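You operate a simulated robot arm through the tools that you are given. There is no shell and no other tool. Be economical: measure what you need, move in short steps, check, and stop when the job is done.

You run a simulated two-armed robot. Do the job below in one go: nothing can be reset, and whatever is moved stays where it is left.

JOB
Tighten both coupling bolts under the guard, then shut and latch it.
Fine: undo both latches to open the guard; close both after.
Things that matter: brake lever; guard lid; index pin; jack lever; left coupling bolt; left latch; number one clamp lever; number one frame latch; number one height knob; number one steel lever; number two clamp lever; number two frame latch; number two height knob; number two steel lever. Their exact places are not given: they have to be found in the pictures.

Only the result counts: the job must be done as asked and must still hold three seconds after the hand-in. Knocking over, shifting, dropping, spilling or breaking anything else fails it.

ROBOT AND FRAMES
Two 6-joint arms with fingered hands on one trunk, on a base that drives. Base frame: it is fixed to the floor where the robot stands at the start and does not move with it; the origin is under the middle of the robot, x ahead of it, y to its left, z up. Units: mm, degrees, N and s.
The left shoulder is at the start at [50, 170, 909], the right one opposite. With the tool pointing down near the work surface each hand reaches from about 480 to 760 mm from the robot's upright axis, wherever it stands, measured 20 degrees to its own side. Places, roughly: brake lever [-300, -1400, 500]; guard lid [800, -100, 800]; index pin [-400, -1400, 700]; jack lever [0, -1000, 500]; left coupling bolt [800, -100, 800]; left latch [800, 0, 700]; number one clamp lever [100, -800, 400]; number one frame latch [100, -700, 600]; number one height knob [100, -700, 500]; number one steel lever [300, -800, 800]; number two clamp lever [-200, -1200, 400]; number two frame latch [-200, -1100, 600]; number two height knob [-200, -1100, 500]; number two steel lever [0, -1200, 800]; right coupling bolt [800, -200, 800]; right latch [700, -200, 700]. Payload 3.5 kg a hand.
The TCP of each hand is the grasp point between the finger pads, 26 mm short of the fingertips. In the tool frame z runs along the fingers and y along their closing line. Largest opening 132 mm; the body of the gripper starts 73 mm behind the TCP. The gripper is a hand of 3 fingers: y runs from the thumb to the fingers, the wrist lies at [0, 0, -234] in the tool frame.
Orientation is told as [roll, pitch, yaw] about the base's x, y, z axes, in that order, counted from this pose: with the fingers straight down and closing along the base's y, the tool's x points along the base's -x, its y along +y and its z along -z.

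CONTROLS
- The arms move only by the tool apply_moves. It takes "left_commands", "right_commands" or both (then of equal length, played together; a hand with none holds still); each is a list of rows, each an object (a shift or turn left out is 0) with "delta_pos": the shift along the tool's x, y, z in mm, a list of three; "angular": the turn, a rotation vector about the tool's x, y, z in degrees, a list of three. In form: [{"delta_pos": [tx, ty, tz], "angular": [ax, ay, az]}, ...]. A call has 1 to 10 rows; each row shifts and turns the commanded pose from where the row before left it, along the tool's axes as they then stand. Each row takes 0.2 s and may step no farther than 50 mm and 8.6 degrees from the row before; otherwise, the whole call is refused. Where a pose cannot be reached the arm comes as near as it can. A force on the tool above 40 N (or 10 N above the force at the start of the call, whichever is more), or a blocked arm, ends the call early, and 0.2 s more pass. In this call time passes only in rows, and 0.2 s behind the last. It gives the time, the measured TCP pose, the force on the tool (base axes), the opening and the grip force at its end, in the units of the frame above (readings bear some noise), with the torque about the TCP (base axes, N m) and any sound that the robot's microphone picked up, and new pictures: "views" is both (left out), scene, wrist or none (wrist: the cameras of the hands that moved).
- Cameras (640 x 400 px; columns grow to the right, rows downward): "scene" is now at [31.4, -33.7, 1506.4]; the picture's right is [-0.47, -0.88, 0.00], its down [-0.67, 0.36, -0.65] and it looks along [0.57, -0.31, -0.76] (base axes); focal length 247 px, centre (320, 200). "left" rides on the left gripper at [-62, 3, -92] in its tool frame; the picture's right is [-0.05, -1.00, 0.00], its down [0.83, -0.04, -0.56] and it looks along [0.55, -0.03, 0.83] (tool axes); focal length 230 px, centre (320, 200). "right" rides on the right gripper at [62, 3, -92] in its tool frame; the picture's right is [-0.05, 1.00, 0.00], its down [-0.83, -0.04, -0.56] and it looks along [-0.55, -0.03, 0.83] (tool axes); focal length 230 px, centre (320, 200).
- lift_body(by): slides the trunk up (or, below 0, down) by that many mm; the arms and the scene camera ride with it, the base frame stays. It gives what a move gives, with no picture.
- base_move(legs): drives the robot by 1 to 6 legs, each [ahead, left, turn to the left] in mm, mm and degrees, along the robot's own axes; the way and the turn of a leg run together, so that a leg with both is an arc; at most 1500 mm and 180 degrees a leg. The arms and the cameras ride along, it lands a little off, and it stops where it bumps. It gives what a move gives, and a new picture of the scene camera.
- finger_targets(finger1, finger2, thumb_bend, hand): sets how far each is bent, from 0 (flat) to 100 (curled in); at 30 the hand is open as for a grip, at 70 the pads meet at the TCP. One left out holds its place. A second passes; each finger stops where it meets its share of the squeeze, and holds until it gets a number again. It is the only way to open and close the hand. It gives what a move gives, with no picture; readings hold the bend of each and the force on the fingers (four entries, about 0 where the hand has none), thumb and palm.
- aim_head(pan, tilt): turns the head with the scene camera to pan (to the left, within 86 degrees either way) and tilt (down, from -29 to 69), counted from straight ahead of the robot. It gives what a move gives, and a new picture of the scene camera.
- pixel_to_xyz(camera, pixels): for up to 12 pixels [column, row] of the newest picture of that camera ("zoom" is the newest enlarged one), the place [x, y, z] in the base frame of the surface seen there, good to about 3 mm, but the place of the scene camera against the robot may be out by one fixed shift of up to 18 mm in any direction. It takes no simulated time.
- enlarge(camera, box): a new picture of the part [left, top, right, bottom] of that camera's present view, enlarged. It takes no simulated time.
- close_job(): hands the job in; it is judged then, once.

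Keep the steps short. Do not move on a guess: measure, check each grasp and each placing, and mend mistakes. In all there are 80 turns and 260 pictures (those below and enlarged ones count). Leave the grippers open and the arms clear of the work at the hand-in unless told otherwise, and finish with a single line.

The tools are called after "Request:" as name(argument=value, ...) on one line, values as JSON. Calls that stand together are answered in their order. apply_moves: Moves the arms, as the interface text tells. Its arguments: {"type":"object","properties":{"left_commands":{"type":"array"},"right_commands":{"type":"array"},"views":{"type":"string","enum":["both","scene","wrist","none"]}},"required":[]} The other tools are called the same way: lift_body (by) slides the trunk up or down; finger_targets (finger1, finger2, thumb_bend, hand) moves the fingers one by one; base_move (legs) drives the base; aim_head (pan, tilt) turns the head that bears the scene camera; pixel_to_xyz (camera, pixels) gives the place of the surface under pixels of a picture; enlarge (camera, box) takes an enlarged picture of a part of a camera's view; close_job () hands the job in.

At the start:

```text
t: 0.0
left_position: [619.0, 198.6, 1051.4]
left_orientation: [-0.1, 0.0, 0.1]
left_contact_force: [0.2, 0.4, -0.2]
left_moment: [-0.01, 0.02, 0.0]
left_finger_gap: 131.9
left_finger_force: 0.0
left_shape: jaw
left_bend: [30.0, 30.0, 30.0]
left_finger forces: [0.0, 0.0, 0.0, 0.0, 0.0, 0.0]
right_position: [602.0, -294.8, 1062.6]
right_orientation: [0.0, 0.0, 0.0]
right_contact_force: [0.7, 0.0, 0.6]
right_moment: [0.01, 0.0, -0.02]
right_finger_gap: 132.1
right_finger_force: 0.0
right_shape: jaw
right_bend: [30.0, 30.0, 30.0]
right_finger forces: [0.1, 0.1, 0.0, 0.0, 0.0, 0.1]
trunk travel left (down, up): [-524.0, 186.0]
robot x, y, heading: [3.0, 1.6, -0.1]
head pan, tilt: [-28.3, 49.3]
```

scene: 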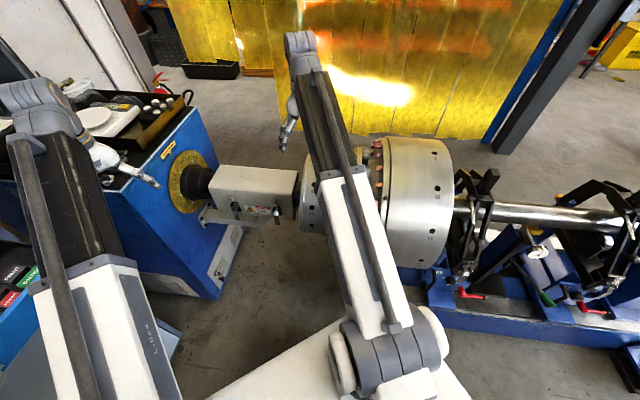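
right: 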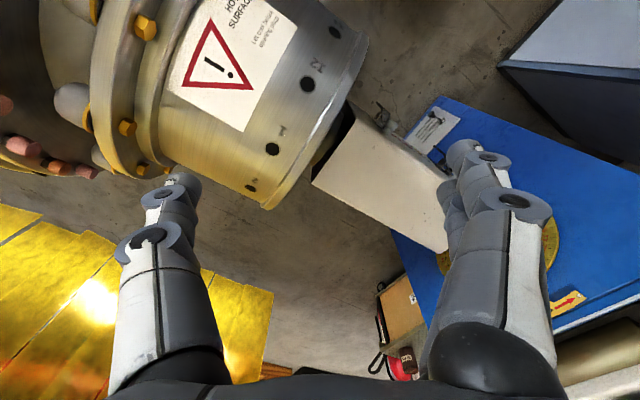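
left: 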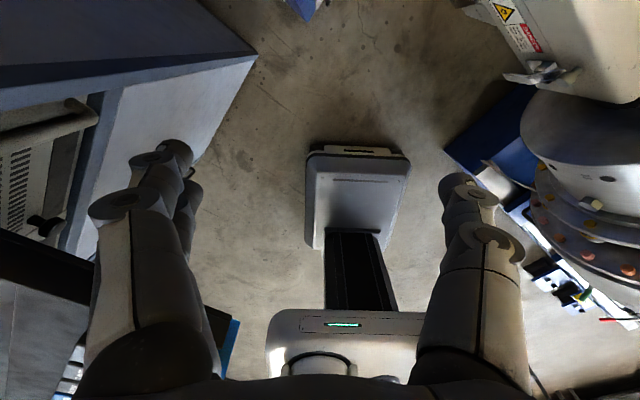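

The guard looks like the beige box at about (255,190), with a latch on its near side. I'll enlarge that area.

Request:
enlarge(camera="scene", box=[180, 140, 320, 240])

Request:
enlarge(camera="left", box=[440, 0, 640, 125])

Request:
enlarge(camera="right", box=[300, 80, 500, 260])

Request:
pixel_to_xyz(camera="scene", pixels=[[235, 208], [277, 212], [220, 175], [290, 177], [220, 200], [290, 213]])

```text
4.00 times, centred on (250, 190) of scene
```

zoom: 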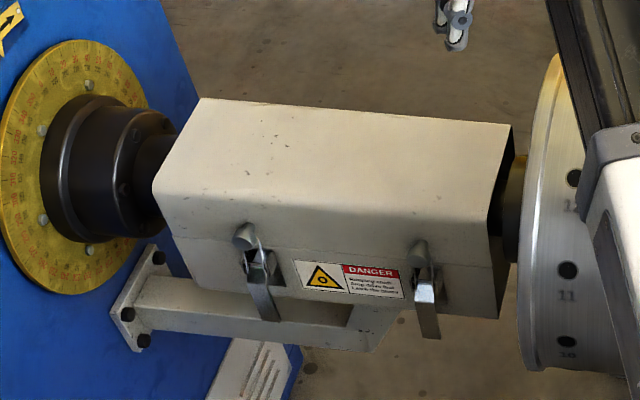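

```text
3.20 times, centred on (540, 62) of left
```

zoom: 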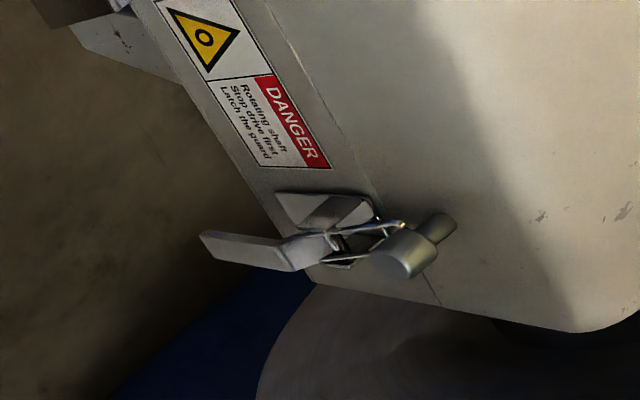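

```text
2.22 times, centred on (400, 170) of right
```

zoom: 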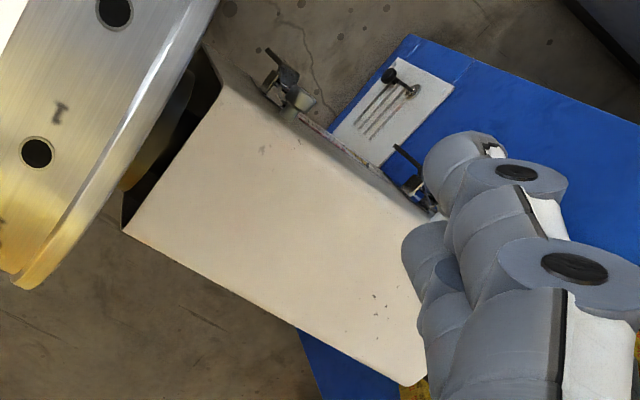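

```text
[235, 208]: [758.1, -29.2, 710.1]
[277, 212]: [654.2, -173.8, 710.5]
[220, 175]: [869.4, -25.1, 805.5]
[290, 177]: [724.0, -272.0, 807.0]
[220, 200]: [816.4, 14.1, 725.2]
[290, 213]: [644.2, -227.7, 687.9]
```

Both draw latches sit on the near side, hanging levers with bails over studs on the lid. I'll measure the same features from the wrist cameras, since the scene camera may be shifted.

Request:
pixel_to_xyz(camera="zoom", pixels=[[268, 52], [283, 76], [292, 92], [397, 149], [412, 170], [415, 188], [232, 100], [124, 228], [300, 150], [405, 382], [410, 310]])

Request:
pixel_to_xyz(camera="left", pixels=[[504, 75], [520, 77], [533, 79], [545, 74], [568, 79], [577, 72], [510, 20], [550, 50], [600, 98]])

Request:
pixel_to_xyz(camera="scene", pixels=[[237, 219], [233, 192], [276, 223], [272, 195], [291, 170], [292, 194], [224, 163], [216, 182]])

```text
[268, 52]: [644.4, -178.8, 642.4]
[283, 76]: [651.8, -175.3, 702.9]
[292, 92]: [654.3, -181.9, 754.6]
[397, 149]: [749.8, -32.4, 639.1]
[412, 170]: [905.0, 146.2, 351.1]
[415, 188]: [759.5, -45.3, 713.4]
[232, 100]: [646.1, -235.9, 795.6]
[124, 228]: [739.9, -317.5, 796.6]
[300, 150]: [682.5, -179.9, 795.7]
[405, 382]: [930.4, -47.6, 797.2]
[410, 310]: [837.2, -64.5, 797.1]
```

```text
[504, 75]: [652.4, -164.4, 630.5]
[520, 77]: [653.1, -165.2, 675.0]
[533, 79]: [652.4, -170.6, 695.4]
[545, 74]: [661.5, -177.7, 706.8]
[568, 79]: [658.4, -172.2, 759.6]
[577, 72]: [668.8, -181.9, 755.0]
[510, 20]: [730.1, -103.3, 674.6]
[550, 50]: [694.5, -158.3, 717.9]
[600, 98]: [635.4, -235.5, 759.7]
```

```text
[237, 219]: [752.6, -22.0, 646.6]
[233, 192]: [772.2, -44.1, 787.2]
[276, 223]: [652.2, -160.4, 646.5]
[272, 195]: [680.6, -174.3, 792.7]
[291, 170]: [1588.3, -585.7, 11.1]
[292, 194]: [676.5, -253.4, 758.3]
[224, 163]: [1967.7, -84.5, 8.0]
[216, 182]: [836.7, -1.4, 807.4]
```

Guard: axis direction about (0.58,0.82), near face about 657 mm from me, top z 797. I want to face it squarely (turn about −35°). First I'll check the drum heights and floor obstacles.

Request:
pixel_to_xyz(camera="scene", pixels=[[420, 142], [400, 180], [440, 200], [300, 170], [410, 260], [230, 280], [190, 260], [150, 160], [320, 235], [440, 300], [415, 290], [180, 150]])

Request:
aim_head(pan=-20, tilt=65)

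```text
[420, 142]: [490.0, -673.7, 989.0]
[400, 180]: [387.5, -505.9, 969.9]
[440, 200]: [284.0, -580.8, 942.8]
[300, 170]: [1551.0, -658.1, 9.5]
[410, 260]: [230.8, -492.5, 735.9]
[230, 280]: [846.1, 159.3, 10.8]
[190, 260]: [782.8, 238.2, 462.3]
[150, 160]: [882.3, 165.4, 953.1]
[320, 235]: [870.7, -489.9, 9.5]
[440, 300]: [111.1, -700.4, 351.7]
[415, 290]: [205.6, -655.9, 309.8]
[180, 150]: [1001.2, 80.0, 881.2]
```

```text
t: 0.8
left_position: [618.8, 198.8, 1051.4]
left_orientation: [0.0, 0.0, 0.0]
left_contact_force: [0.1, -0.7, -0.1]
left_moment: [0.0, 0.0, -0.02]
left_finger_gap: 131.9
left_finger_force: 0.0
left_shape: jaw
left_bend: [30.0, 30.0, 30.0]
left_finger forces: [0.1, 0.0, 0.0, 0.0, 0.1, 0.0]
right_position: [599.9, -295.0, 1062.2]
right_orientation: [0.0, 0.0, 0.1]
right_contact_force: [-0.5, 0.4, 0.8]
right_moment: [-0.02, 0.01, -0.01]
right_finger_gap: 131.9
right_finger_force: 0.1
right_shape: jaw
right_bend: [30.0, 30.0, 30.0]
right_finger forces: [0.0, 0.0, 0.0, 0.0, 0.1, 0.0]
trunk travel left (down, up): [-524.0, 186.0]
robot x, y, heading: [-2.9, -1.1, 0.0]
head pan, tilt: [-20.0, 65.0]
```

scene: 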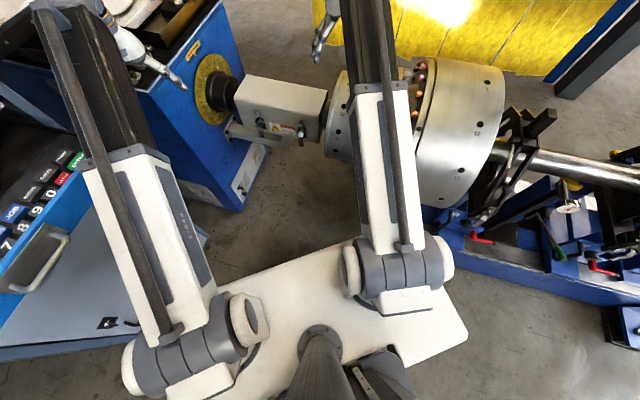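

Checking the left console and my base's extent before driving.

Request:
pixel_to_xyz(camera="scene", pixels=[[205, 240], [60, 145], [10, 260], [100, 320], [60, 370], [465, 335], [355, 240], [230, 280], [210, 205], [150, 180], [350, 210], [20, 140]])

Request:
aim_head(pan=40, tilt=50)

```text
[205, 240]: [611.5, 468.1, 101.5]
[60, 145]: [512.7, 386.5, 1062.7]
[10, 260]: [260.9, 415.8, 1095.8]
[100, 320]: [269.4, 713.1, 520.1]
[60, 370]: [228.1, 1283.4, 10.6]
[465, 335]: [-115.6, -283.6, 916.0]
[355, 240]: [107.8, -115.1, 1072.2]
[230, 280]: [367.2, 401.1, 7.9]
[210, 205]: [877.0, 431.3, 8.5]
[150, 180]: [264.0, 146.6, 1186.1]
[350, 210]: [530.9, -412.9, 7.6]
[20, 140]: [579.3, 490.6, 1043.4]
```

```text
t: 2.1
left_position: [619.7, 198.2, 1052.1]
left_orientation: [0.2, 0.0, 0.0]
left_contact_force: [0.5, -0.2, 0.6]
left_moment: [0.04, -0.01, 0.01]
left_finger_gap: 132.0
left_finger_force: 0.1
left_shape: jaw
left_bend: [30.0, 30.0, 30.0]
left_finger forces: [0.0, 0.1, 0.1, 0.0, 0.0, 0.0]
right_position: [600.7, -296.0, 1063.2]
right_orientation: [0.0, 0.0, 0.0]
right_contact_force: [-0.7, -0.3, -0.9]
right_moment: [-0.03, 0.06, 0.0]
right_finger_gap: 132.0
right_finger_force: 0.1
right_shape: jaw
right_bend: [30.0, 30.0, 30.0]
right_finger forces: [0.0, 0.0, 0.0, 0.1, 0.1, 0.1]
trunk travel left (down, up): [-524.0, 186.0]
robot x, y, heading: [-1.1, -0.7, 0.1]
head pan, tilt: [40.0, 50.0]
```

scene: 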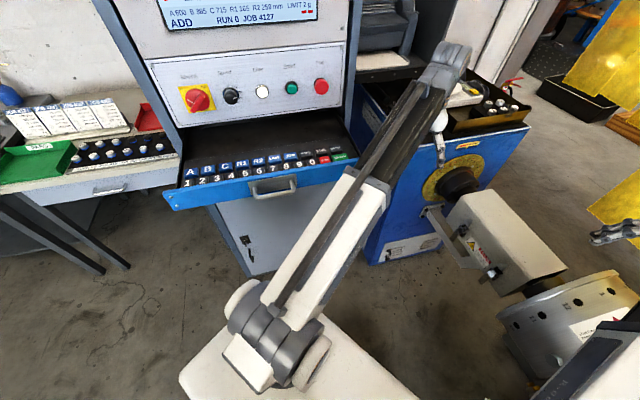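

Tray of the console lies at y≈400, so I should stay away from the left. Plan: stand at about (155,50), heading −35°, and work with the left hand. I'll check my base's footprint from the wrist camera first, and raise the trunk.

Request:
pixel_to_xyz(camera="left", pixels=[[358, 148], [330, 230], [310, 170], [408, 170], [340, 345], [275, 340], [310, 290], [450, 170]])

Request:
lift_body(by=120)

```text
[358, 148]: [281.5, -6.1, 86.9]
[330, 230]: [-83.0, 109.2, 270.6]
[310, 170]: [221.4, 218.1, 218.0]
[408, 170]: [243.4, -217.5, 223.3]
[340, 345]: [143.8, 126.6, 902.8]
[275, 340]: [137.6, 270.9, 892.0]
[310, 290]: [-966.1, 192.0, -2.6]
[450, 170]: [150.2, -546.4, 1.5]
```

```text
t: 3.6
left_position: [619.1, 198.6, 1171.8]
left_orientation: [-0.1, 0.1, 0.0]
left_contact_force: [-0.1, 0.1, 0.1]
left_moment: [0.01, 0.01, -0.01]
left_finger_gap: 132.0
left_finger_force: 0.1
left_shape: jaw
left_bend: [30.0, 30.0, 30.0]
left_finger forces: [0.0, 0.1, 0.0, 0.1, 0.0, 0.1]
right_position: [601.0, -294.6, 1181.4]
right_orientation: [0.0, 0.1, 0.0]
right_contact_force: [0.0, -0.1, 0.6]
right_moment: [0.01, 0.0, -0.04]
right_finger_gap: 131.8
right_finger_force: 0.1
right_shape: jaw
right_bend: [30.0, 30.0, 30.0]
right_finger forces: [0.0, 0.0, 0.0, 0.0, 0.0, 0.0]
trunk travel left (down, up): [-644.0, 66.0]
robot x, y, heading: [1.1, -3.9, -0.0]
head pan, tilt: [40.0, 50.0]
```

Base is about 280 mm ahead and 220 mm half-width; it's clear. Turn −35.2°, then ahead 100 and left 130.

Request:
base_move(legs=[[0, 0, -35.2], [100, 130, 0]])

Request:
aim_head(pan=15, tilt=50)

```text
t: 6.7
left_position: [777.5, -145.3, 1171.0]
left_orientation: [0.0, 0.0, -35.1]
left_contact_force: [-0.3, 0.1, -0.5]
left_moment: [-0.01, 0.02, 0.0]
left_finger_gap: 132.1
left_finger_force: 0.1
left_shape: jaw
left_bend: [30.0, 30.0, 30.0]
left_finger forces: [0.0, 0.1, 0.0, 0.0, 0.0, 0.0]
right_position: [478.6, -536.7, 1182.6]
right_orientation: [0.0, 0.0, -35.1]
right_contact_force: [0.1, 0.3, 0.3]
right_moment: [-0.01, 0.02, -0.01]
right_finger_gap: 131.9
right_finger_force: 0.0
right_shape: jaw
right_bend: [30.0, 30.0, 30.0]
right_finger forces: [0.0, 0.1, 0.0, 0.1, 0.0, 0.0]
trunk travel left (down, up): [-644.0, 66.0]
robot x, y, heading: [156.2, 48.4, -35.3]
head pan, tilt: [40.0, 50.0]
```

scene: 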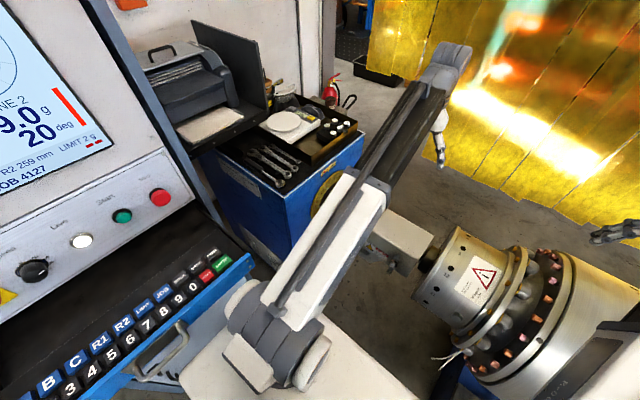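

```text
t: 7.6
left_position: [776.7, -145.0, 1172.6]
left_orientation: [0.1, 0.0, -35.2]
left_contact_force: [0.0, 0.6, -0.4]
left_moment: [0.01, 0.0, -0.02]
left_finger_gap: 132.0
left_finger_force: 0.1
left_shape: jaw
left_bend: [30.0, 30.0, 30.0]
left_finger forces: [0.1, 0.1, 0.1, 0.1, 0.0, 0.0]
right_position: [478.4, -538.3, 1183.0]
right_orientation: [0.1, 0.1, -35.0]
right_contact_force: [0.3, 1.4, 0.1]
right_moment: [0.04, 0.03, -0.01]
right_finger_gap: 131.8
right_finger_force: 0.0
right_shape: jaw
right_bend: [30.0, 30.0, 30.0]
right_finger forces: [0.1, 0.2, 0.1, 0.1, 0.0, 0.0]
trunk travel left (down, up): [-644.0, 66.0]
robot x, y, heading: [157.5, 48.6, -35.2]
head pan, tilt: [15.0, 50.0]
```

scene: 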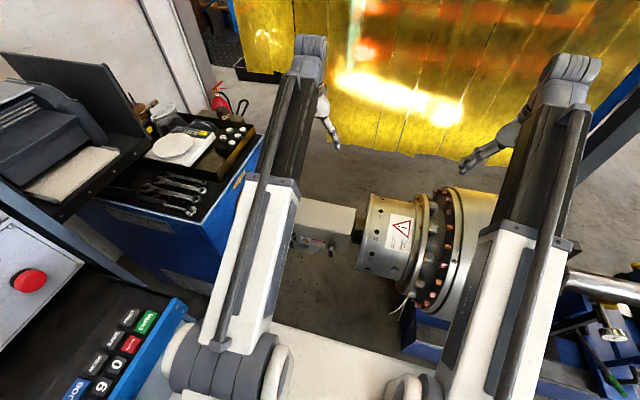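

The scene shows the guard at (325,222), latches partly hidden by the left arm. I'll enlarge, and measure the small drum's near side for clearance.

Request:
enlarge(camera="scene", box=[270, 170, 430, 270])

Request:
pixel_to_xyz(camera="scene", pixels=[[380, 250], [375, 220], [385, 200], [400, 270], [425, 270], [330, 212], [345, 228], [430, 220], [440, 285], [480, 210]])

```text
4.00 times, centred on (350, 220) of scene
```

zoom: 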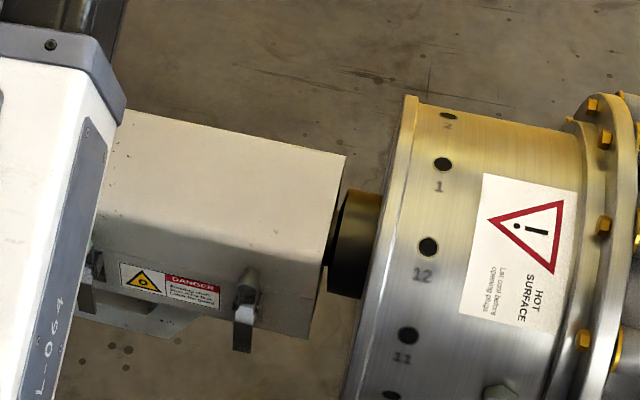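

```text
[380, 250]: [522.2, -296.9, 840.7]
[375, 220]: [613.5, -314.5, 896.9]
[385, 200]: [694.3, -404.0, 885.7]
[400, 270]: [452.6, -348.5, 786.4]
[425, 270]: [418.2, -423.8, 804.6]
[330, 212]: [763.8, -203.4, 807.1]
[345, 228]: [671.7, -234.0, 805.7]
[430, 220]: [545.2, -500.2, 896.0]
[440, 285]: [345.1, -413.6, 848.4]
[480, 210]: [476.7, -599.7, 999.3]
```

Small drum reaches n≈−530 and sits right of the guard. I'll back the left hand out towards me and pitch its fingers forward; its camera will then sit on top looking at the latches.

Request:
apply_moves(left_commands=[{"delta_pos": [45, 0, 0]}, {"delta_pos": [45, 0, 0]}, {"delta_pos": [45, 0, 0]}, {"delta_pos": [45, 0, 0]}, {"angular": [0, -8.5, 0]}, {"angular": [0, -8.5, 0]}, {"angular": [0, -8.5, 0]}, {"angular": [0, -8.5, 0]}, {"angular": [0, -8.5, 0]}, {"angular": [0, -8.5, 0]}], views="wrist")

```text
t: 9.8
left_position: [777.0, -125.1, 1202.2]
left_orientation: [0.1, -51.0, -35.1]
left_contact_force: [0.2, -0.7, -0.5]
left_moment: [0.04, 0.01, 0.04]
left_finger_gap: 131.8
left_finger_force: 0.1
left_shape: jaw
left_bend: [30.0, 30.0, 30.0]
left_finger forces: [0.0, 0.1, 0.0, 0.0, 0.0, 0.1]
left hand out of reach, approached as far as the arm can: row 2, 3, 4, 6, 7, 8, 9, 10
right_position: [478.2, -536.5, 1183.0]
right_orientation: [-0.1, -0.1, -35.1]
right_contact_force: [-0.5, 0.1, 0.5]
right_moment: [-0.03, 0.01, -0.03]
right_finger_gap: 131.8
right_finger_force: 0.1
right_shape: jaw
right_bend: [30.0, 30.0, 30.0]
right_finger forces: [0.1, 0.0, 0.0, 0.0, 0.0, 0.0]
trunk travel left (down, up): [-644.0, 66.0]
robot x, y, heading: [154.3, 49.5, -34.9]
head pan, tilt: [15.0, 50.0]
```

left: 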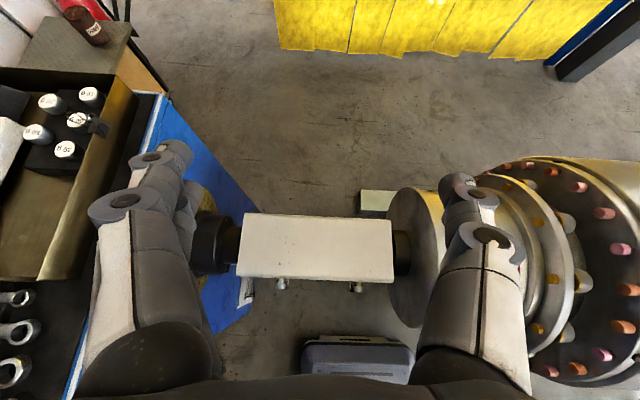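

The arm is too folded here. I'll back the base 130 mm, so that the hand stands in front of the guard.

Request:
base_move(legs=[[-130, 0, 0]])

Request:
apply_moves(left_commands=[{"delta_pos": [35, 0, 28]}, {"delta_pos": [35, 0, 28]}, {"delta_pos": [35, 0, 28]}, {"delta_pos": [35, 0, 28]}, {"delta_pos": [35, 0, 28]}], views="wrist")

```text
t: 11.1
left_position: [668.4, -50.2, 1203.9]
left_orientation: [0.0, -50.9, -35.2]
left_contact_force: [-0.1, -0.1, 0.7]
left_moment: [0.02, -0.01, 0.02]
left_finger_gap: 131.8
left_finger_force: 0.1
left_shape: jaw
left_bend: [30.0, 30.0, 30.0]
left_finger forces: [0.0, 0.1, 0.0, 0.0, 0.0, 0.1]
right_position: [370.7, -463.1, 1184.2]
right_orientation: [-0.1, -0.1, -35.1]
right_contact_force: [-1.2, 0.0, 0.2]
right_moment: [-0.01, -0.03, 0.0]
right_finger_gap: 131.8
right_finger_force: 0.0
right_shape: jaw
right_bend: [30.0, 30.0, 30.0]
right_finger forces: [0.0, 0.0, 0.0, 0.1, 0.0, 0.0]
trunk travel left (down, up): [-644.0, 66.0]
robot x, y, heading: [51.7, 123.0, -35.2]
head pan, tilt: [15.0, 50.0]
```

scene: 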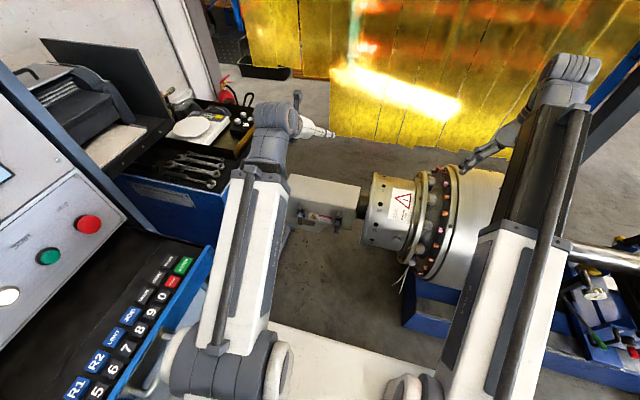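

```text
t: 12.2
left_position: [708.2, -74.3, 989.1]
left_orientation: [0.0, -50.9, -35.1]
left_contact_force: [-0.4, -0.9, 0.3]
left_moment: [-0.01, -0.01, 0.02]
left_finger_gap: 131.9
left_finger_force: 0.1
left_shape: jaw
left_bend: [30.0, 30.0, 30.0]
left_finger forces: [0.0, 0.1, 0.0, 0.0, 0.0, 0.0]
left hand out of reach, approached as far as the arm can: row 1, 2, 3, 4
right_position: [370.2, -462.6, 1183.5]
right_orientation: [0.0, 0.1, -35.2]
right_contact_force: [-0.4, -0.7, -0.8]
right_moment: [-0.03, 0.0, -0.03]
right_finger_gap: 132.0
right_finger_force: 0.1
right_shape: jaw
right_bend: [30.0, 30.0, 30.0]
right_finger forces: [0.0, 0.0, 0.0, 0.1, 0.0, 0.0]
trunk travel left (down, up): [-644.0, 66.0]
robot x, y, heading: [48.5, 122.0, -35.1]
head pan, tilt: [15.0, 50.0]
```

left: 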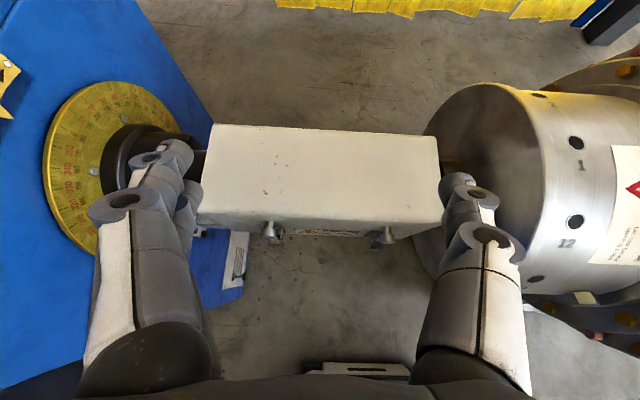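

Now closer; I continue down 150 and out 50 for a clear look at the latches.

Request:
apply_moves(left_commands=[{"delta_pos": [37, 0, 14]}, {"delta_pos": [37, 0, 14]}, {"delta_pos": [37, 0, 14]}, {"delta_pos": [37, 0, 14]}], views="wrist")

Request:
enlarge(camera="left", box=[200, 150, 440, 300])

```text
t: 13.2
left_position: [682.2, -52.9, 839.6]
left_orientation: [0.1, -50.9, -35.2]
left_contact_force: [1.2, 0.5, 0.2]
left_moment: [0.02, 0.0, 0.02]
left_finger_gap: 131.9
left_finger_force: 0.1
left_shape: jaw
left_bend: [30.0, 30.0, 30.0]
left_finger forces: [0.0, 0.1, 0.0, 0.1, 0.1, 0.0]
left hand out of reach, approached as far as the arm can: row 1, 2, 3
right_position: [371.3, -463.9, 1182.8]
right_orientation: [0.0, 0.1, -35.3]
right_contact_force: [-0.4, -0.2, -0.1]
right_moment: [0.03, 0.0, -0.02]
right_finger_gap: 131.5
right_finger_force: 0.1
right_shape: jaw
right_bend: [30.0, 30.0, 30.0]
right_finger forces: [0.0, 0.0, 0.1, 0.0, 0.0, 0.1]
trunk travel left (down, up): [-644.0, 66.0]
robot x, y, heading: [52.5, 124.3, -35.4]
head pan, tilt: [15.0, 50.0]
```

left: 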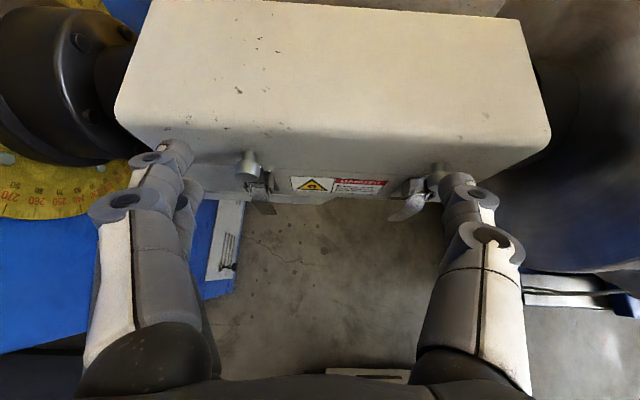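

```text
2.67 times, centred on (320, 225) of left
```

zoom: 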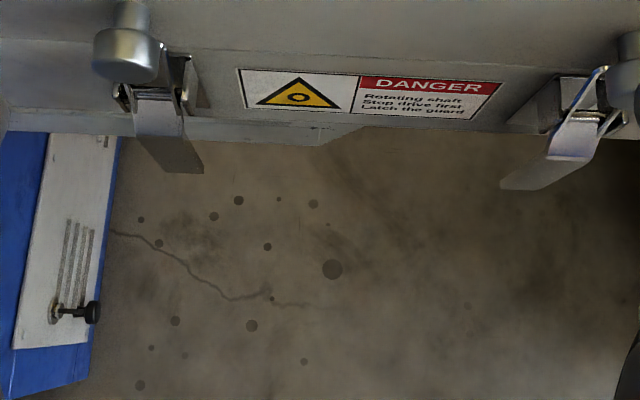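

Clear view. Left lever at zoom (155,105)–(190,170), right lever at (580,135)–(520,185). I'll measure them.

Request:
pixel_to_xyz(camera="zoom", pixels=[[152, 95], [157, 120], [168, 145], [185, 165], [120, 60], [590, 110], [572, 140], [545, 165], [515, 183], [635, 90], [300, 50], [220, 120]])

```text
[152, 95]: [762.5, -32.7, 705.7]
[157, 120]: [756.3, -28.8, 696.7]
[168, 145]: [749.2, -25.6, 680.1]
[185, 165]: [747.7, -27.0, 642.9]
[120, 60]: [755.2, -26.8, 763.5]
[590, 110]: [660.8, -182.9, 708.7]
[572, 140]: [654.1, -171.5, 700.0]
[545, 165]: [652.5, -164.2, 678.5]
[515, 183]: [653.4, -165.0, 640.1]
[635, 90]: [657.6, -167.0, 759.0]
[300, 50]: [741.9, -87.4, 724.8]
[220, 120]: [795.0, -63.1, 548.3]
```

Lever lower part hangs at n≈−627, z 630–680, at a≈411 (left) and a≈241 (right). I'll half close the fingers and go down to just in front of the left lever.

Request:
finger_targets(hand="left", finger1=50, finger2=50, thumb_bend=50)

Request:
apply_moves(left_commands=[{"delta_pos": [29.6, 12.1, 20.6]}, {"delta_pos": [29.6, 12.1, 20.6]}, {"delta_pos": [29.6, 12.1, 20.6]}, {"delta_pos": [29.6, 12.1, 20.6]}, {"delta_pos": [29.6, 12.1, 20.6]}], views="both")

```text
t: 14.2
left_position: [683.3, -53.0, 840.8]
left_orientation: [0.0, -50.9, -35.2]
left_contact_force: [0.5, -1.3, 0.4]
left_moment: [0.0, -0.02, 0.03]
left_finger_gap: 68.4
left_finger_force: 0.0
left_shape: fingers
left_bend: [50.0, 50.0, 50.0]
left_finger forces: [0.1, 0.0, 0.1, 0.0, 0.0, 0.1]
right_position: [370.8, -464.0, 1181.2]
right_orientation: [0.0, 0.0, -35.2]
right_contact_force: [0.0, -0.5, -0.6]
right_moment: [0.02, 0.02, 0.03]
right_finger_gap: 131.5
right_finger_force: 0.1
right_shape: jaw
right_bend: [30.0, 30.0, 30.0]
right_finger forces: [0.1, 0.1, 0.0, 0.0, 0.0, 0.0]
trunk travel left (down, up): [-644.0, 66.0]
robot x, y, heading: [49.8, 124.2, -35.1]
head pan, tilt: [15.0, 50.0]
```

```text
t: 15.4
left_position: [705.5, 6.0, 657.4]
left_orientation: [0.0, -50.9, -35.0]
left_contact_force: [0.3, -0.3, 0.6]
left_moment: [-0.01, 0.01, 0.01]
left_finger_gap: 68.6
left_finger_force: 0.1
left_shape: fingers
left_bend: [50.0, 50.0, 50.0]
left_finger forces: [0.1, 0.0, 0.0, 0.1, 0.0, 0.1]
right_position: [371.3, -462.8, 1182.0]
right_orientation: [0.0, 0.0, -35.2]
right_contact_force: [0.4, -0.4, 0.1]
right_moment: [-0.01, 0.02, 0.01]
right_finger_gap: 132.0
right_finger_force: 0.2
right_shape: jaw
right_bend: [30.0, 30.0, 30.0]
right_finger forces: [0.0, 0.0, 0.0, 0.0, 0.1, 0.0]
trunk travel left (down, up): [-644.0, 66.0]
robot x, y, heading: [47.1, 121.8, -35.4]
head pan, tilt: [15.0, 50.0]
```

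scene: 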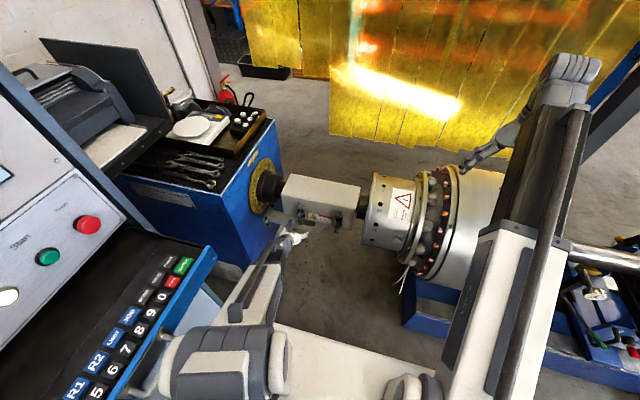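
left: 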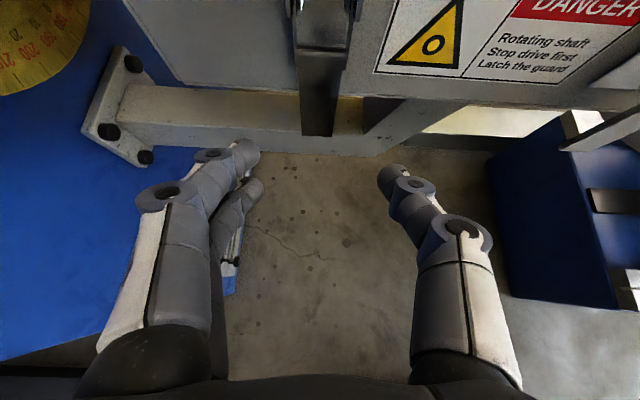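

Fingers straddle the lever at (317,100). Measuring lever edges and the bracket beam behind it.

Request:
pixel_to_xyz(camera="left", pixels=[[303, 120], [332, 120], [317, 133], [320, 60], [322, 30], [200, 115], [200, 140], [370, 140], [350, 105], [180, 60], [240, 100], [247, 150]])

```text
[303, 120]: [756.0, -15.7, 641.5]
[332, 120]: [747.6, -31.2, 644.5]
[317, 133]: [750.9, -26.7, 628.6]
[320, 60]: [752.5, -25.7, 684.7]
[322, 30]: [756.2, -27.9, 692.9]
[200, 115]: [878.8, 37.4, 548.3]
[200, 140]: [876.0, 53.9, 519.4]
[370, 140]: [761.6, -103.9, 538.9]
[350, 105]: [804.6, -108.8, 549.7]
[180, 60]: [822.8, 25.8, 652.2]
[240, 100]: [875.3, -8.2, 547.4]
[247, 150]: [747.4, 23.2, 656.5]
```

Lever is 20 mm wide, tip z≈628, nothing near behind it. Advance 59 mm onto it and close.

Request:
apply_moves(left_commands=[{"delta_pos": [-10, 0, 17.2]}, {"delta_pos": [-10, 0, 17.2]}, {"delta_pos": [-10, 0, 17.2]}], views="wrist")

Request:
finger_targets(hand="left", finger1=70, finger2=70, thumb_bend=70)

```text
t: 16.3
left_position: [746.7, -21.5, 646.1]
left_orientation: [-0.1, -50.5, -34.5]
left_contact_force: [-14.0, 8.5, 4.9]
left_moment: [0.11, -0.18, 0.67]
left_finger_gap: 67.2
left_finger_force: 7.2
left_shape: fingers
left_bend: [53.0, 50.0, 50.0]
left_finger forces: [16.0, 0.0, 0.0, 0.0, 0.1, 0.1]
right_position: [370.6, -462.1, 1182.4]
right_orientation: [0.0, 0.0, -35.2]
right_contact_force: [-0.4, 0.3, 0.5]
right_moment: [0.03, 0.05, 0.01]
right_finger_gap: 132.0
right_finger_force: 0.1
right_shape: jaw
right_bend: [30.0, 30.0, 30.0]
right_finger forces: [0.0, 0.1, 0.1, 0.0, 0.0, 0.0]
trunk travel left (down, up): [-644.0, 66.0]
robot x, y, heading: [50.6, 127.6, -34.9]
head pan, tilt: [15.0, 50.0]
stopped in row 3 (left hand): the force on the tool passed its limit at 52 N (the readings are from after the stop); the commanded pose is now the measured one
```

left: 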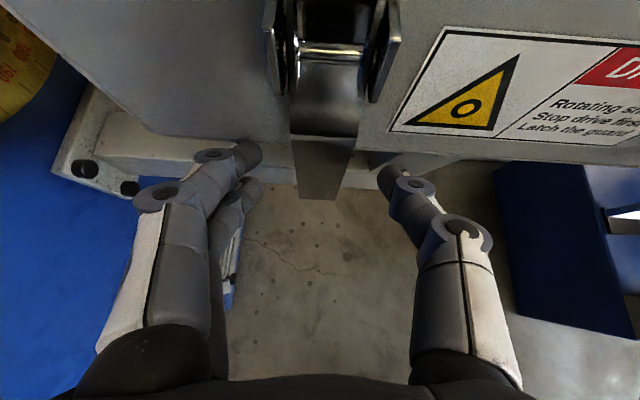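

```text
t: 17.3
left_position: [749.4, -22.7, 645.4]
left_orientation: [0.0, -50.6, -34.7]
left_contact_force: [-0.4, 1.0, -4.6]
left_moment: [0.04, 0.05, 0.04]
left_finger_gap: 9.7
left_finger_force: 4.4
left_shape: fingers
left_bend: [70.0, 66.0, 68.0]
left_finger forces: [0.1, 4.8, 0.1, 0.1, 3.8, 0.1]
right_position: [371.1, -463.0, 1182.7]
right_orientation: [-0.1, 0.0, -35.2]
right_contact_force: [-0.2, -0.1, 0.8]
right_moment: [0.02, -0.02, -0.01]
right_finger_gap: 132.1
right_finger_force: 0.0
right_shape: jaw
right_bend: [30.0, 30.0, 30.0]
right_finger forces: [0.1, 0.1, 0.1, 0.0, 0.1, 0.1]
trunk travel left (down, up): [-644.0, 66.0]
robot x, y, heading: [50.4, 123.1, -35.2]
head pan, tilt: [15.0, 50.0]
```

Finger 1 brushed the guard face; it relaxed after closing. Finger 2 and thumb report contact. Look at it.

Request:
enlarge(camera="left", box=[200, 60, 440, 260])

```text
2.00 times, centred on (320, 160) of left
```

zoom: 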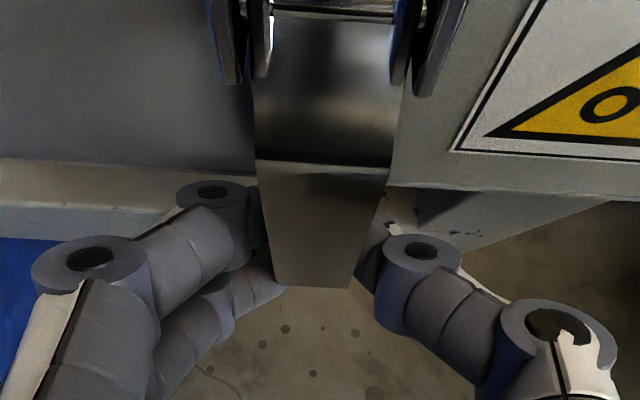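

Fingertips are tucked behind the lever from both sides. I'll swing it out on an arc about its pivot, turning the hand with it, 40° first.

Request:
apply_moves(left_commands=[{"delta_pos": [2.8, 0, -7.2], "angular": [0, 8, 0]}, {"delta_pos": [2.8, 0, -7.2], "angular": [0, 8, 0]}, {"delta_pos": [2.8, 0, -7.2], "angular": [0, 8, 0]}, {"delta_pos": [2.8, 0, -7.2], "angular": [0, 8, 0]}, {"delta_pos": [2.8, 0, -7.2], "angular": [0, 8, 0]}], views="both")

```text
t: 18.5
left_position: [724.4, -9.6, 664.3]
left_orientation: [-0.5, -13.9, -35.3]
left_contact_force: [0.3, 4.8, -5.6]
left_moment: [0.04, -0.01, 0.06]
left_finger_gap: 8.6
left_finger_force: 4.4
left_shape: fingers
left_bend: [69.0, 63.0, 69.0]
left_finger forces: [0.5, 6.7, 0.1, 0.0, 1.9, 0.1]
left hand out of reach, approached as far as the arm can: row 1
right_position: [370.4, -463.3, 1182.2]
right_orientation: [0.0, 0.0, -35.2]
right_contact_force: [0.6, 0.3, -0.7]
right_moment: [0.04, 0.01, 0.0]
right_finger_gap: 132.0
right_finger_force: 0.0
right_shape: jaw
right_bend: [30.0, 30.0, 30.0]
right_finger forces: [0.0, 0.0, 0.0, 0.0, 0.1, 0.0]
trunk travel left (down, up): [-644.0, 66.0]
robot x, y, heading: [51.0, 121.1, -35.1]
head pan, tilt: [15.0, 50.0]
```

scene: 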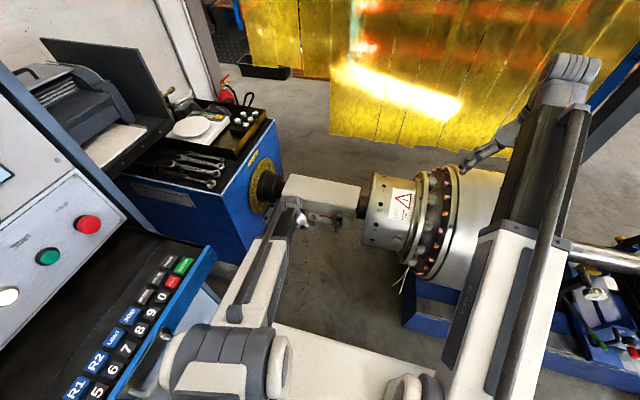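
left: 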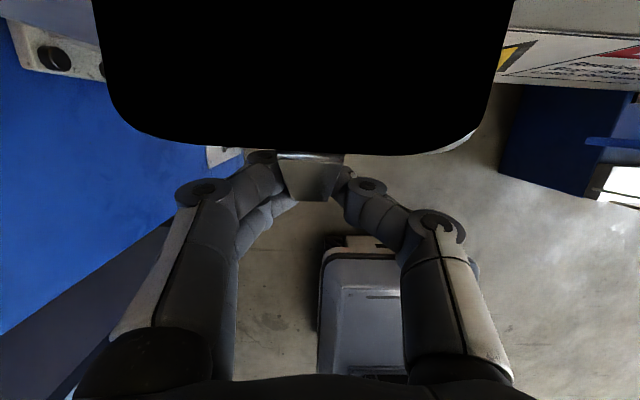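

It swings well. Continue on the arc to lever horizontal and a bit beyond, keeping the hand near vertical.

Request:
apply_moves(left_commands=[{"delta_pos": [3.7, 0, -12], "angular": [0, 7, 0]}, {"delta_pos": [2.6, 0, -12.3], "angular": [0, 7, 0]}, {"delta_pos": [1.6, 0, -13.5]}, {"delta_pos": [-1.5, 0, -13.5]}], views="wrist")

Request:
enlarge(camera="scene", box=[250, 170, 380, 250])

```text
t: 19.0
left_position: [709.8, 1.7, 681.1]
left_orientation: [-0.7, -2.9, -35.4]
left_contact_force: [-13.7, 8.8, 3.2]
left_moment: [-0.96, -1.73, -0.03]
left_finger_gap: 7.0
left_finger_force: 1.7
left_shape: fingers
left_bend: [70.0, 68.0, 70.0]
left_finger forces: [0.1, 1.6, 0.0, 0.0, 0.6, 0.0]
right_position: [369.7, -462.2, 1183.2]
right_orientation: [-0.1, -0.2, -35.1]
right_contact_force: [0.8, 0.3, 0.2]
right_moment: [-0.01, 0.02, -0.02]
right_finger_gap: 131.7
right_finger_force: 0.1
right_shape: jaw
right_bend: [30.0, 30.0, 30.0]
right_finger forces: [0.0, 0.0, 0.1, 0.1, 0.0, 0.0]
trunk travel left (down, up): [-644.0, 66.0]
robot x, y, heading: [47.3, 124.8, -35.2]
head pan, tilt: [15.0, 50.0]
stopped in row 2 (left hand): the force on the tool passed its limit at 52 N (the readings are from after the stop); the commanded pose is now the measured one
```

left: 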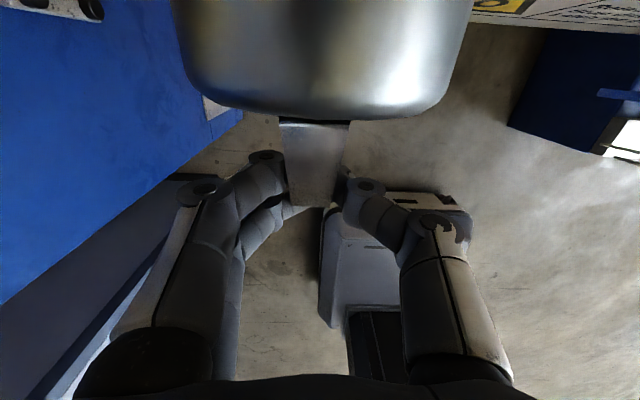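

```text
4.92 times, centred on (315, 210) of scene
```

zoom: 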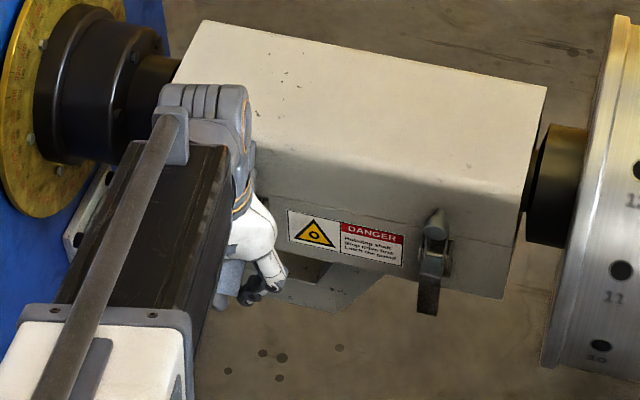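

The gripper body met the stud. I'll pitch the fingers forward again while lifting the hooked lever from below.

Request:
apply_moves(left_commands=[{"delta_pos": [6, 0, -6], "angular": [0, -8, 0]}, {"delta_pos": [3, 0, -9.8], "angular": [0, -8, 0]}, {"delta_pos": [-3.3, 0, -9.5], "angular": [0, -8, 0]}, {"delta_pos": [-4.5, 0, -8.9], "angular": [0, -8, 0]}], views="wrist")

```text
t: 20.0
left_position: [703.0, 6.9, 712.5]
left_orientation: [-1.0, -34.7, -34.9]
left_contact_force: [-1.3, 2.4, -18.9]
left_moment: [-0.03, 0.39, 0.05]
left_finger_gap: 14.9
left_finger_force: 7.8
left_shape: fingers
left_bend: [63.0, 69.0, 69.0]
left_finger forces: [10.5, 2.8, 0.0, 0.0, 2.1, 0.1]
right_position: [372.0, -462.0, 1180.9]
right_orientation: [0.0, 0.0, -35.1]
right_contact_force: [-1.3, -0.7, 0.8]
right_moment: [0.03, -0.02, 0.03]
right_finger_gap: 131.8
right_finger_force: 0.1
right_shape: jaw
right_bend: [30.0, 30.0, 30.0]
right_finger forces: [0.0, 0.1, 0.1, 0.0, 0.0, 0.0]
trunk travel left (down, up): [-644.0, 66.0]
robot x, y, heading: [48.7, 126.1, -34.9]
head pan, tilt: [15.0, 50.0]
```

left: 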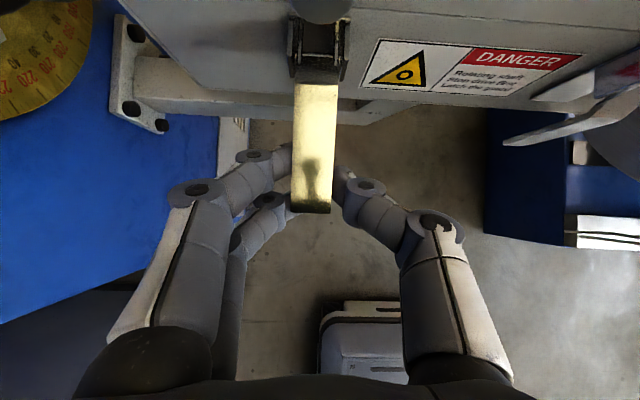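

Lever is now about horizontal with the fingers under it (18.9 N load). Keep lifting, moving slightly inward.

Request:
apply_moves(left_commands=[{"delta_pos": [-7, 0, -7.3]}, {"delta_pos": [-7.3, 0, -7.1]}, {"delta_pos": [-8, 0, -6.5]}, {"delta_pos": [-9, 0, -6]}], views="wrist")

```text
t: 21.0
left_position: [711.8, 2.0, 755.0]
left_orientation: [-0.8, -34.9, -35.0]
left_contact_force: [0.6, -0.3, 0.4]
left_moment: [0.01, 0.01, -0.03]
left_finger_gap: 5.9
left_finger_force: 0.0
left_shape: fingers
left_bend: [70.0, 70.0, 70.0]
left_finger forces: [0.0, 0.0, 0.0, 0.0, 0.0, 0.1]
right_position: [371.1, -462.4, 1182.5]
right_orientation: [0.0, 0.0, -35.1]
right_contact_force: [-0.6, 0.3, 0.2]
right_moment: [0.0, -0.02, 0.01]
right_finger_gap: 131.9
right_finger_force: 0.0
right_shape: jaw
right_bend: [30.0, 30.0, 30.0]
right_finger forces: [0.0, 0.0, 0.1, 0.1, 0.0, 0.1]
trunk travel left (down, up): [-644.0, 66.0]
robot x, y, heading: [51.6, 122.6, -35.0]
head pan, tilt: [15.0, 50.0]
```

left: 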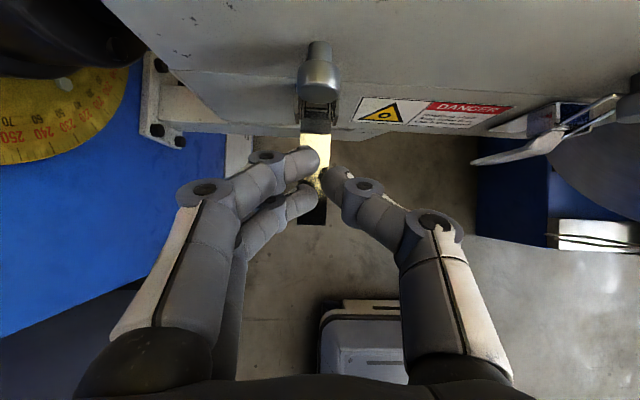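

The fingers slipped off above; the lever stayed out. Measuring its angle.

Request:
enlarge(camera="left", box=[250, 30, 410, 230])

Request:
pixel_to_xyz(camera="left", pixels=[[316, 130], [315, 140], [314, 160], [312, 200], [312, 220], [317, 118], [318, 80], [490, 160], [545, 145], [318, 102]])

```text
2.00 times, centred on (330, 130) of left
```

zoom: 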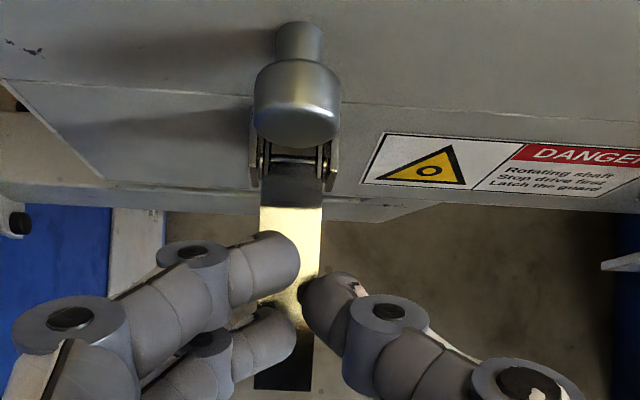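

```text
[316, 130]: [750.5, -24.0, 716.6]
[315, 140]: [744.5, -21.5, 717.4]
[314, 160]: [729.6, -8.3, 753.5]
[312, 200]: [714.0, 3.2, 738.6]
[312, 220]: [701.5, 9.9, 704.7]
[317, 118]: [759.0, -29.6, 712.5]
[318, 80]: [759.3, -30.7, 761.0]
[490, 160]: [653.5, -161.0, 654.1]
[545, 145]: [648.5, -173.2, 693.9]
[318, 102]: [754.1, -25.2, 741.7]
```

Lever is now horizontal (tip n≈−567, z≈705) and stays there. I'll sidestep right with closed fingers, drop lower, and pitch further forward to lift it from below.

Request:
apply_moves(left_commands=[{"delta_pos": [0, -40, 0]}, {"delta_pos": [0, -40, 0]}, {"delta_pos": [17, 0, 25]}, {"delta_pos": [17, 0, 25]}, {"delta_pos": [17, 0, 25]}, {"delta_pos": [8, 0, 10], "angular": [0, -8.5, 0]}, {"angular": [0, -8.5, 0]}, {"angular": [0, -8.5, 0]}, {"angular": [0, -8.5, 0]}], views="wrist")

```text
t: 23.0
left_position: [654.9, -77.1, 649.3]
left_orientation: [-4.6, -58.9, -34.4]
left_contact_force: [0.3, 0.3, -0.3]
left_moment: [0.01, 0.05, -0.05]
left_finger_gap: 5.9
left_finger_force: 0.1
left_shape: fingers
left_bend: [70.0, 70.0, 70.0]
left_finger forces: [0.1, 0.0, 0.0, 0.0, 0.1, 0.1]
left hand out of reach, approached as far as the arm can: row 7, 8
right_position: [372.0, -462.1, 1182.0]
right_orientation: [0.0, 0.0, -35.0]
right_contact_force: [0.9, -0.1, 0.2]
right_moment: [-0.03, 0.03, 0.01]
right_finger_gap: 132.0
right_finger_force: 0.1
right_shape: jaw
right_bend: [30.0, 30.0, 30.0]
right_finger forces: [0.0, 0.0, 0.0, 0.0, 0.1, 0.0]
trunk travel left (down, up): [-644.0, 66.0]
robot x, y, heading: [47.9, 124.0, -35.4]
head pan, tilt: [15.0, 50.0]
```

left: 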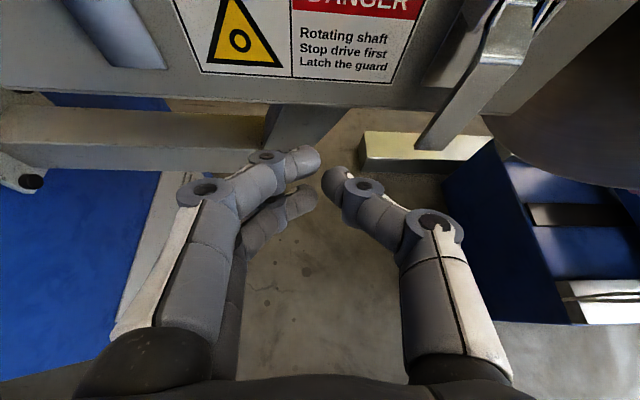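

Fingers are below lever height now. Slide 96 mm left beneath the lever, a bit inward, and lift.

Request:
apply_moves(left_commands=[{"delta_pos": [0, 48, 0]}, {"delta_pos": [0, 48, 0]}, {"delta_pos": [-7, 0, 13]}, {"delta_pos": [-10.4, 0, -6]}, {"delta_pos": [-10.4, 0, -6]}, {"delta_pos": [-10.4, 0, -6]}, {"delta_pos": [-10.4, 0, -6]}, {"delta_pos": [-10.4, 0, -6]}], views="wrist")

```text
t: 24.8
left_position: [726.7, -8.9, 702.9]
left_orientation: [-5.7, -58.8, -33.0]
left_contact_force: [-1.9, -0.8, -7.1]
left_moment: [-0.01, 0.12, -0.03]
left_finger_gap: 6.7
left_finger_force: 3.1
left_shape: fingers
left_bend: [69.0, 70.0, 70.0]
left_finger forces: [6.0, 0.0, 0.0, 0.0, 0.0, 0.0]
right_position: [370.6, -462.4, 1181.7]
right_orientation: [0.1, 0.1, -35.1]
right_contact_force: [-0.2, 0.1, 0.1]
right_moment: [0.01, 0.0, 0.02]
right_finger_gap: 131.8
right_finger_force: 0.1
right_shape: jaw
right_bend: [30.0, 30.0, 30.0]
right_finger forces: [0.0, 0.1, 0.0, 0.1, 0.1, 0.0]
trunk travel left (down, up): [-644.0, 66.0]
robot x, y, heading: [48.9, 123.1, -35.2]
head pan, tilt: [15.0, 50.0]
```

left: 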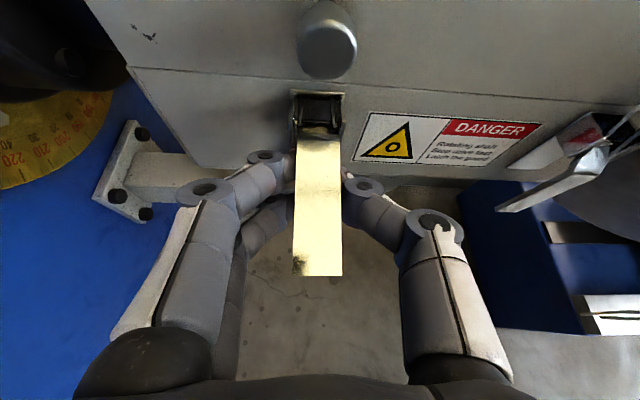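

Lever has risen past horizontal and I no longer see the bail on the stud. Zoom to verify.

Request:
enlarge(camera="left", box=[240, 0, 400, 150])

Request:
pixel_to_xyz(camera="left", pixels=[[318, 140], [318, 200], [318, 260], [318, 272], [318, 125]])

```text
2.67 times, centred on (320, 75) of left
```

zoom: 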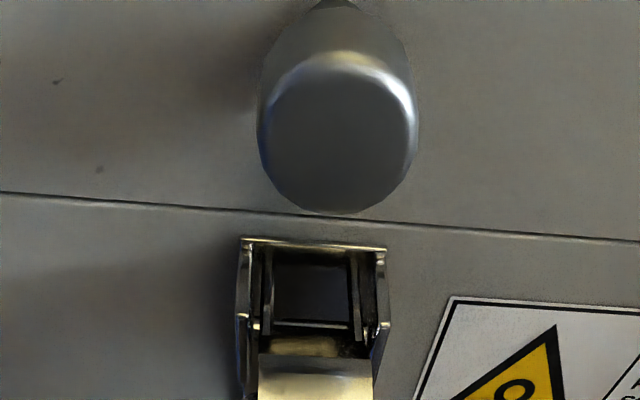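

```text
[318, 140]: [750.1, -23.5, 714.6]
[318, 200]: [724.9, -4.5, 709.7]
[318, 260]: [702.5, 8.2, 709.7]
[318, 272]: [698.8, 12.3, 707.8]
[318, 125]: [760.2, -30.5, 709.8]
```

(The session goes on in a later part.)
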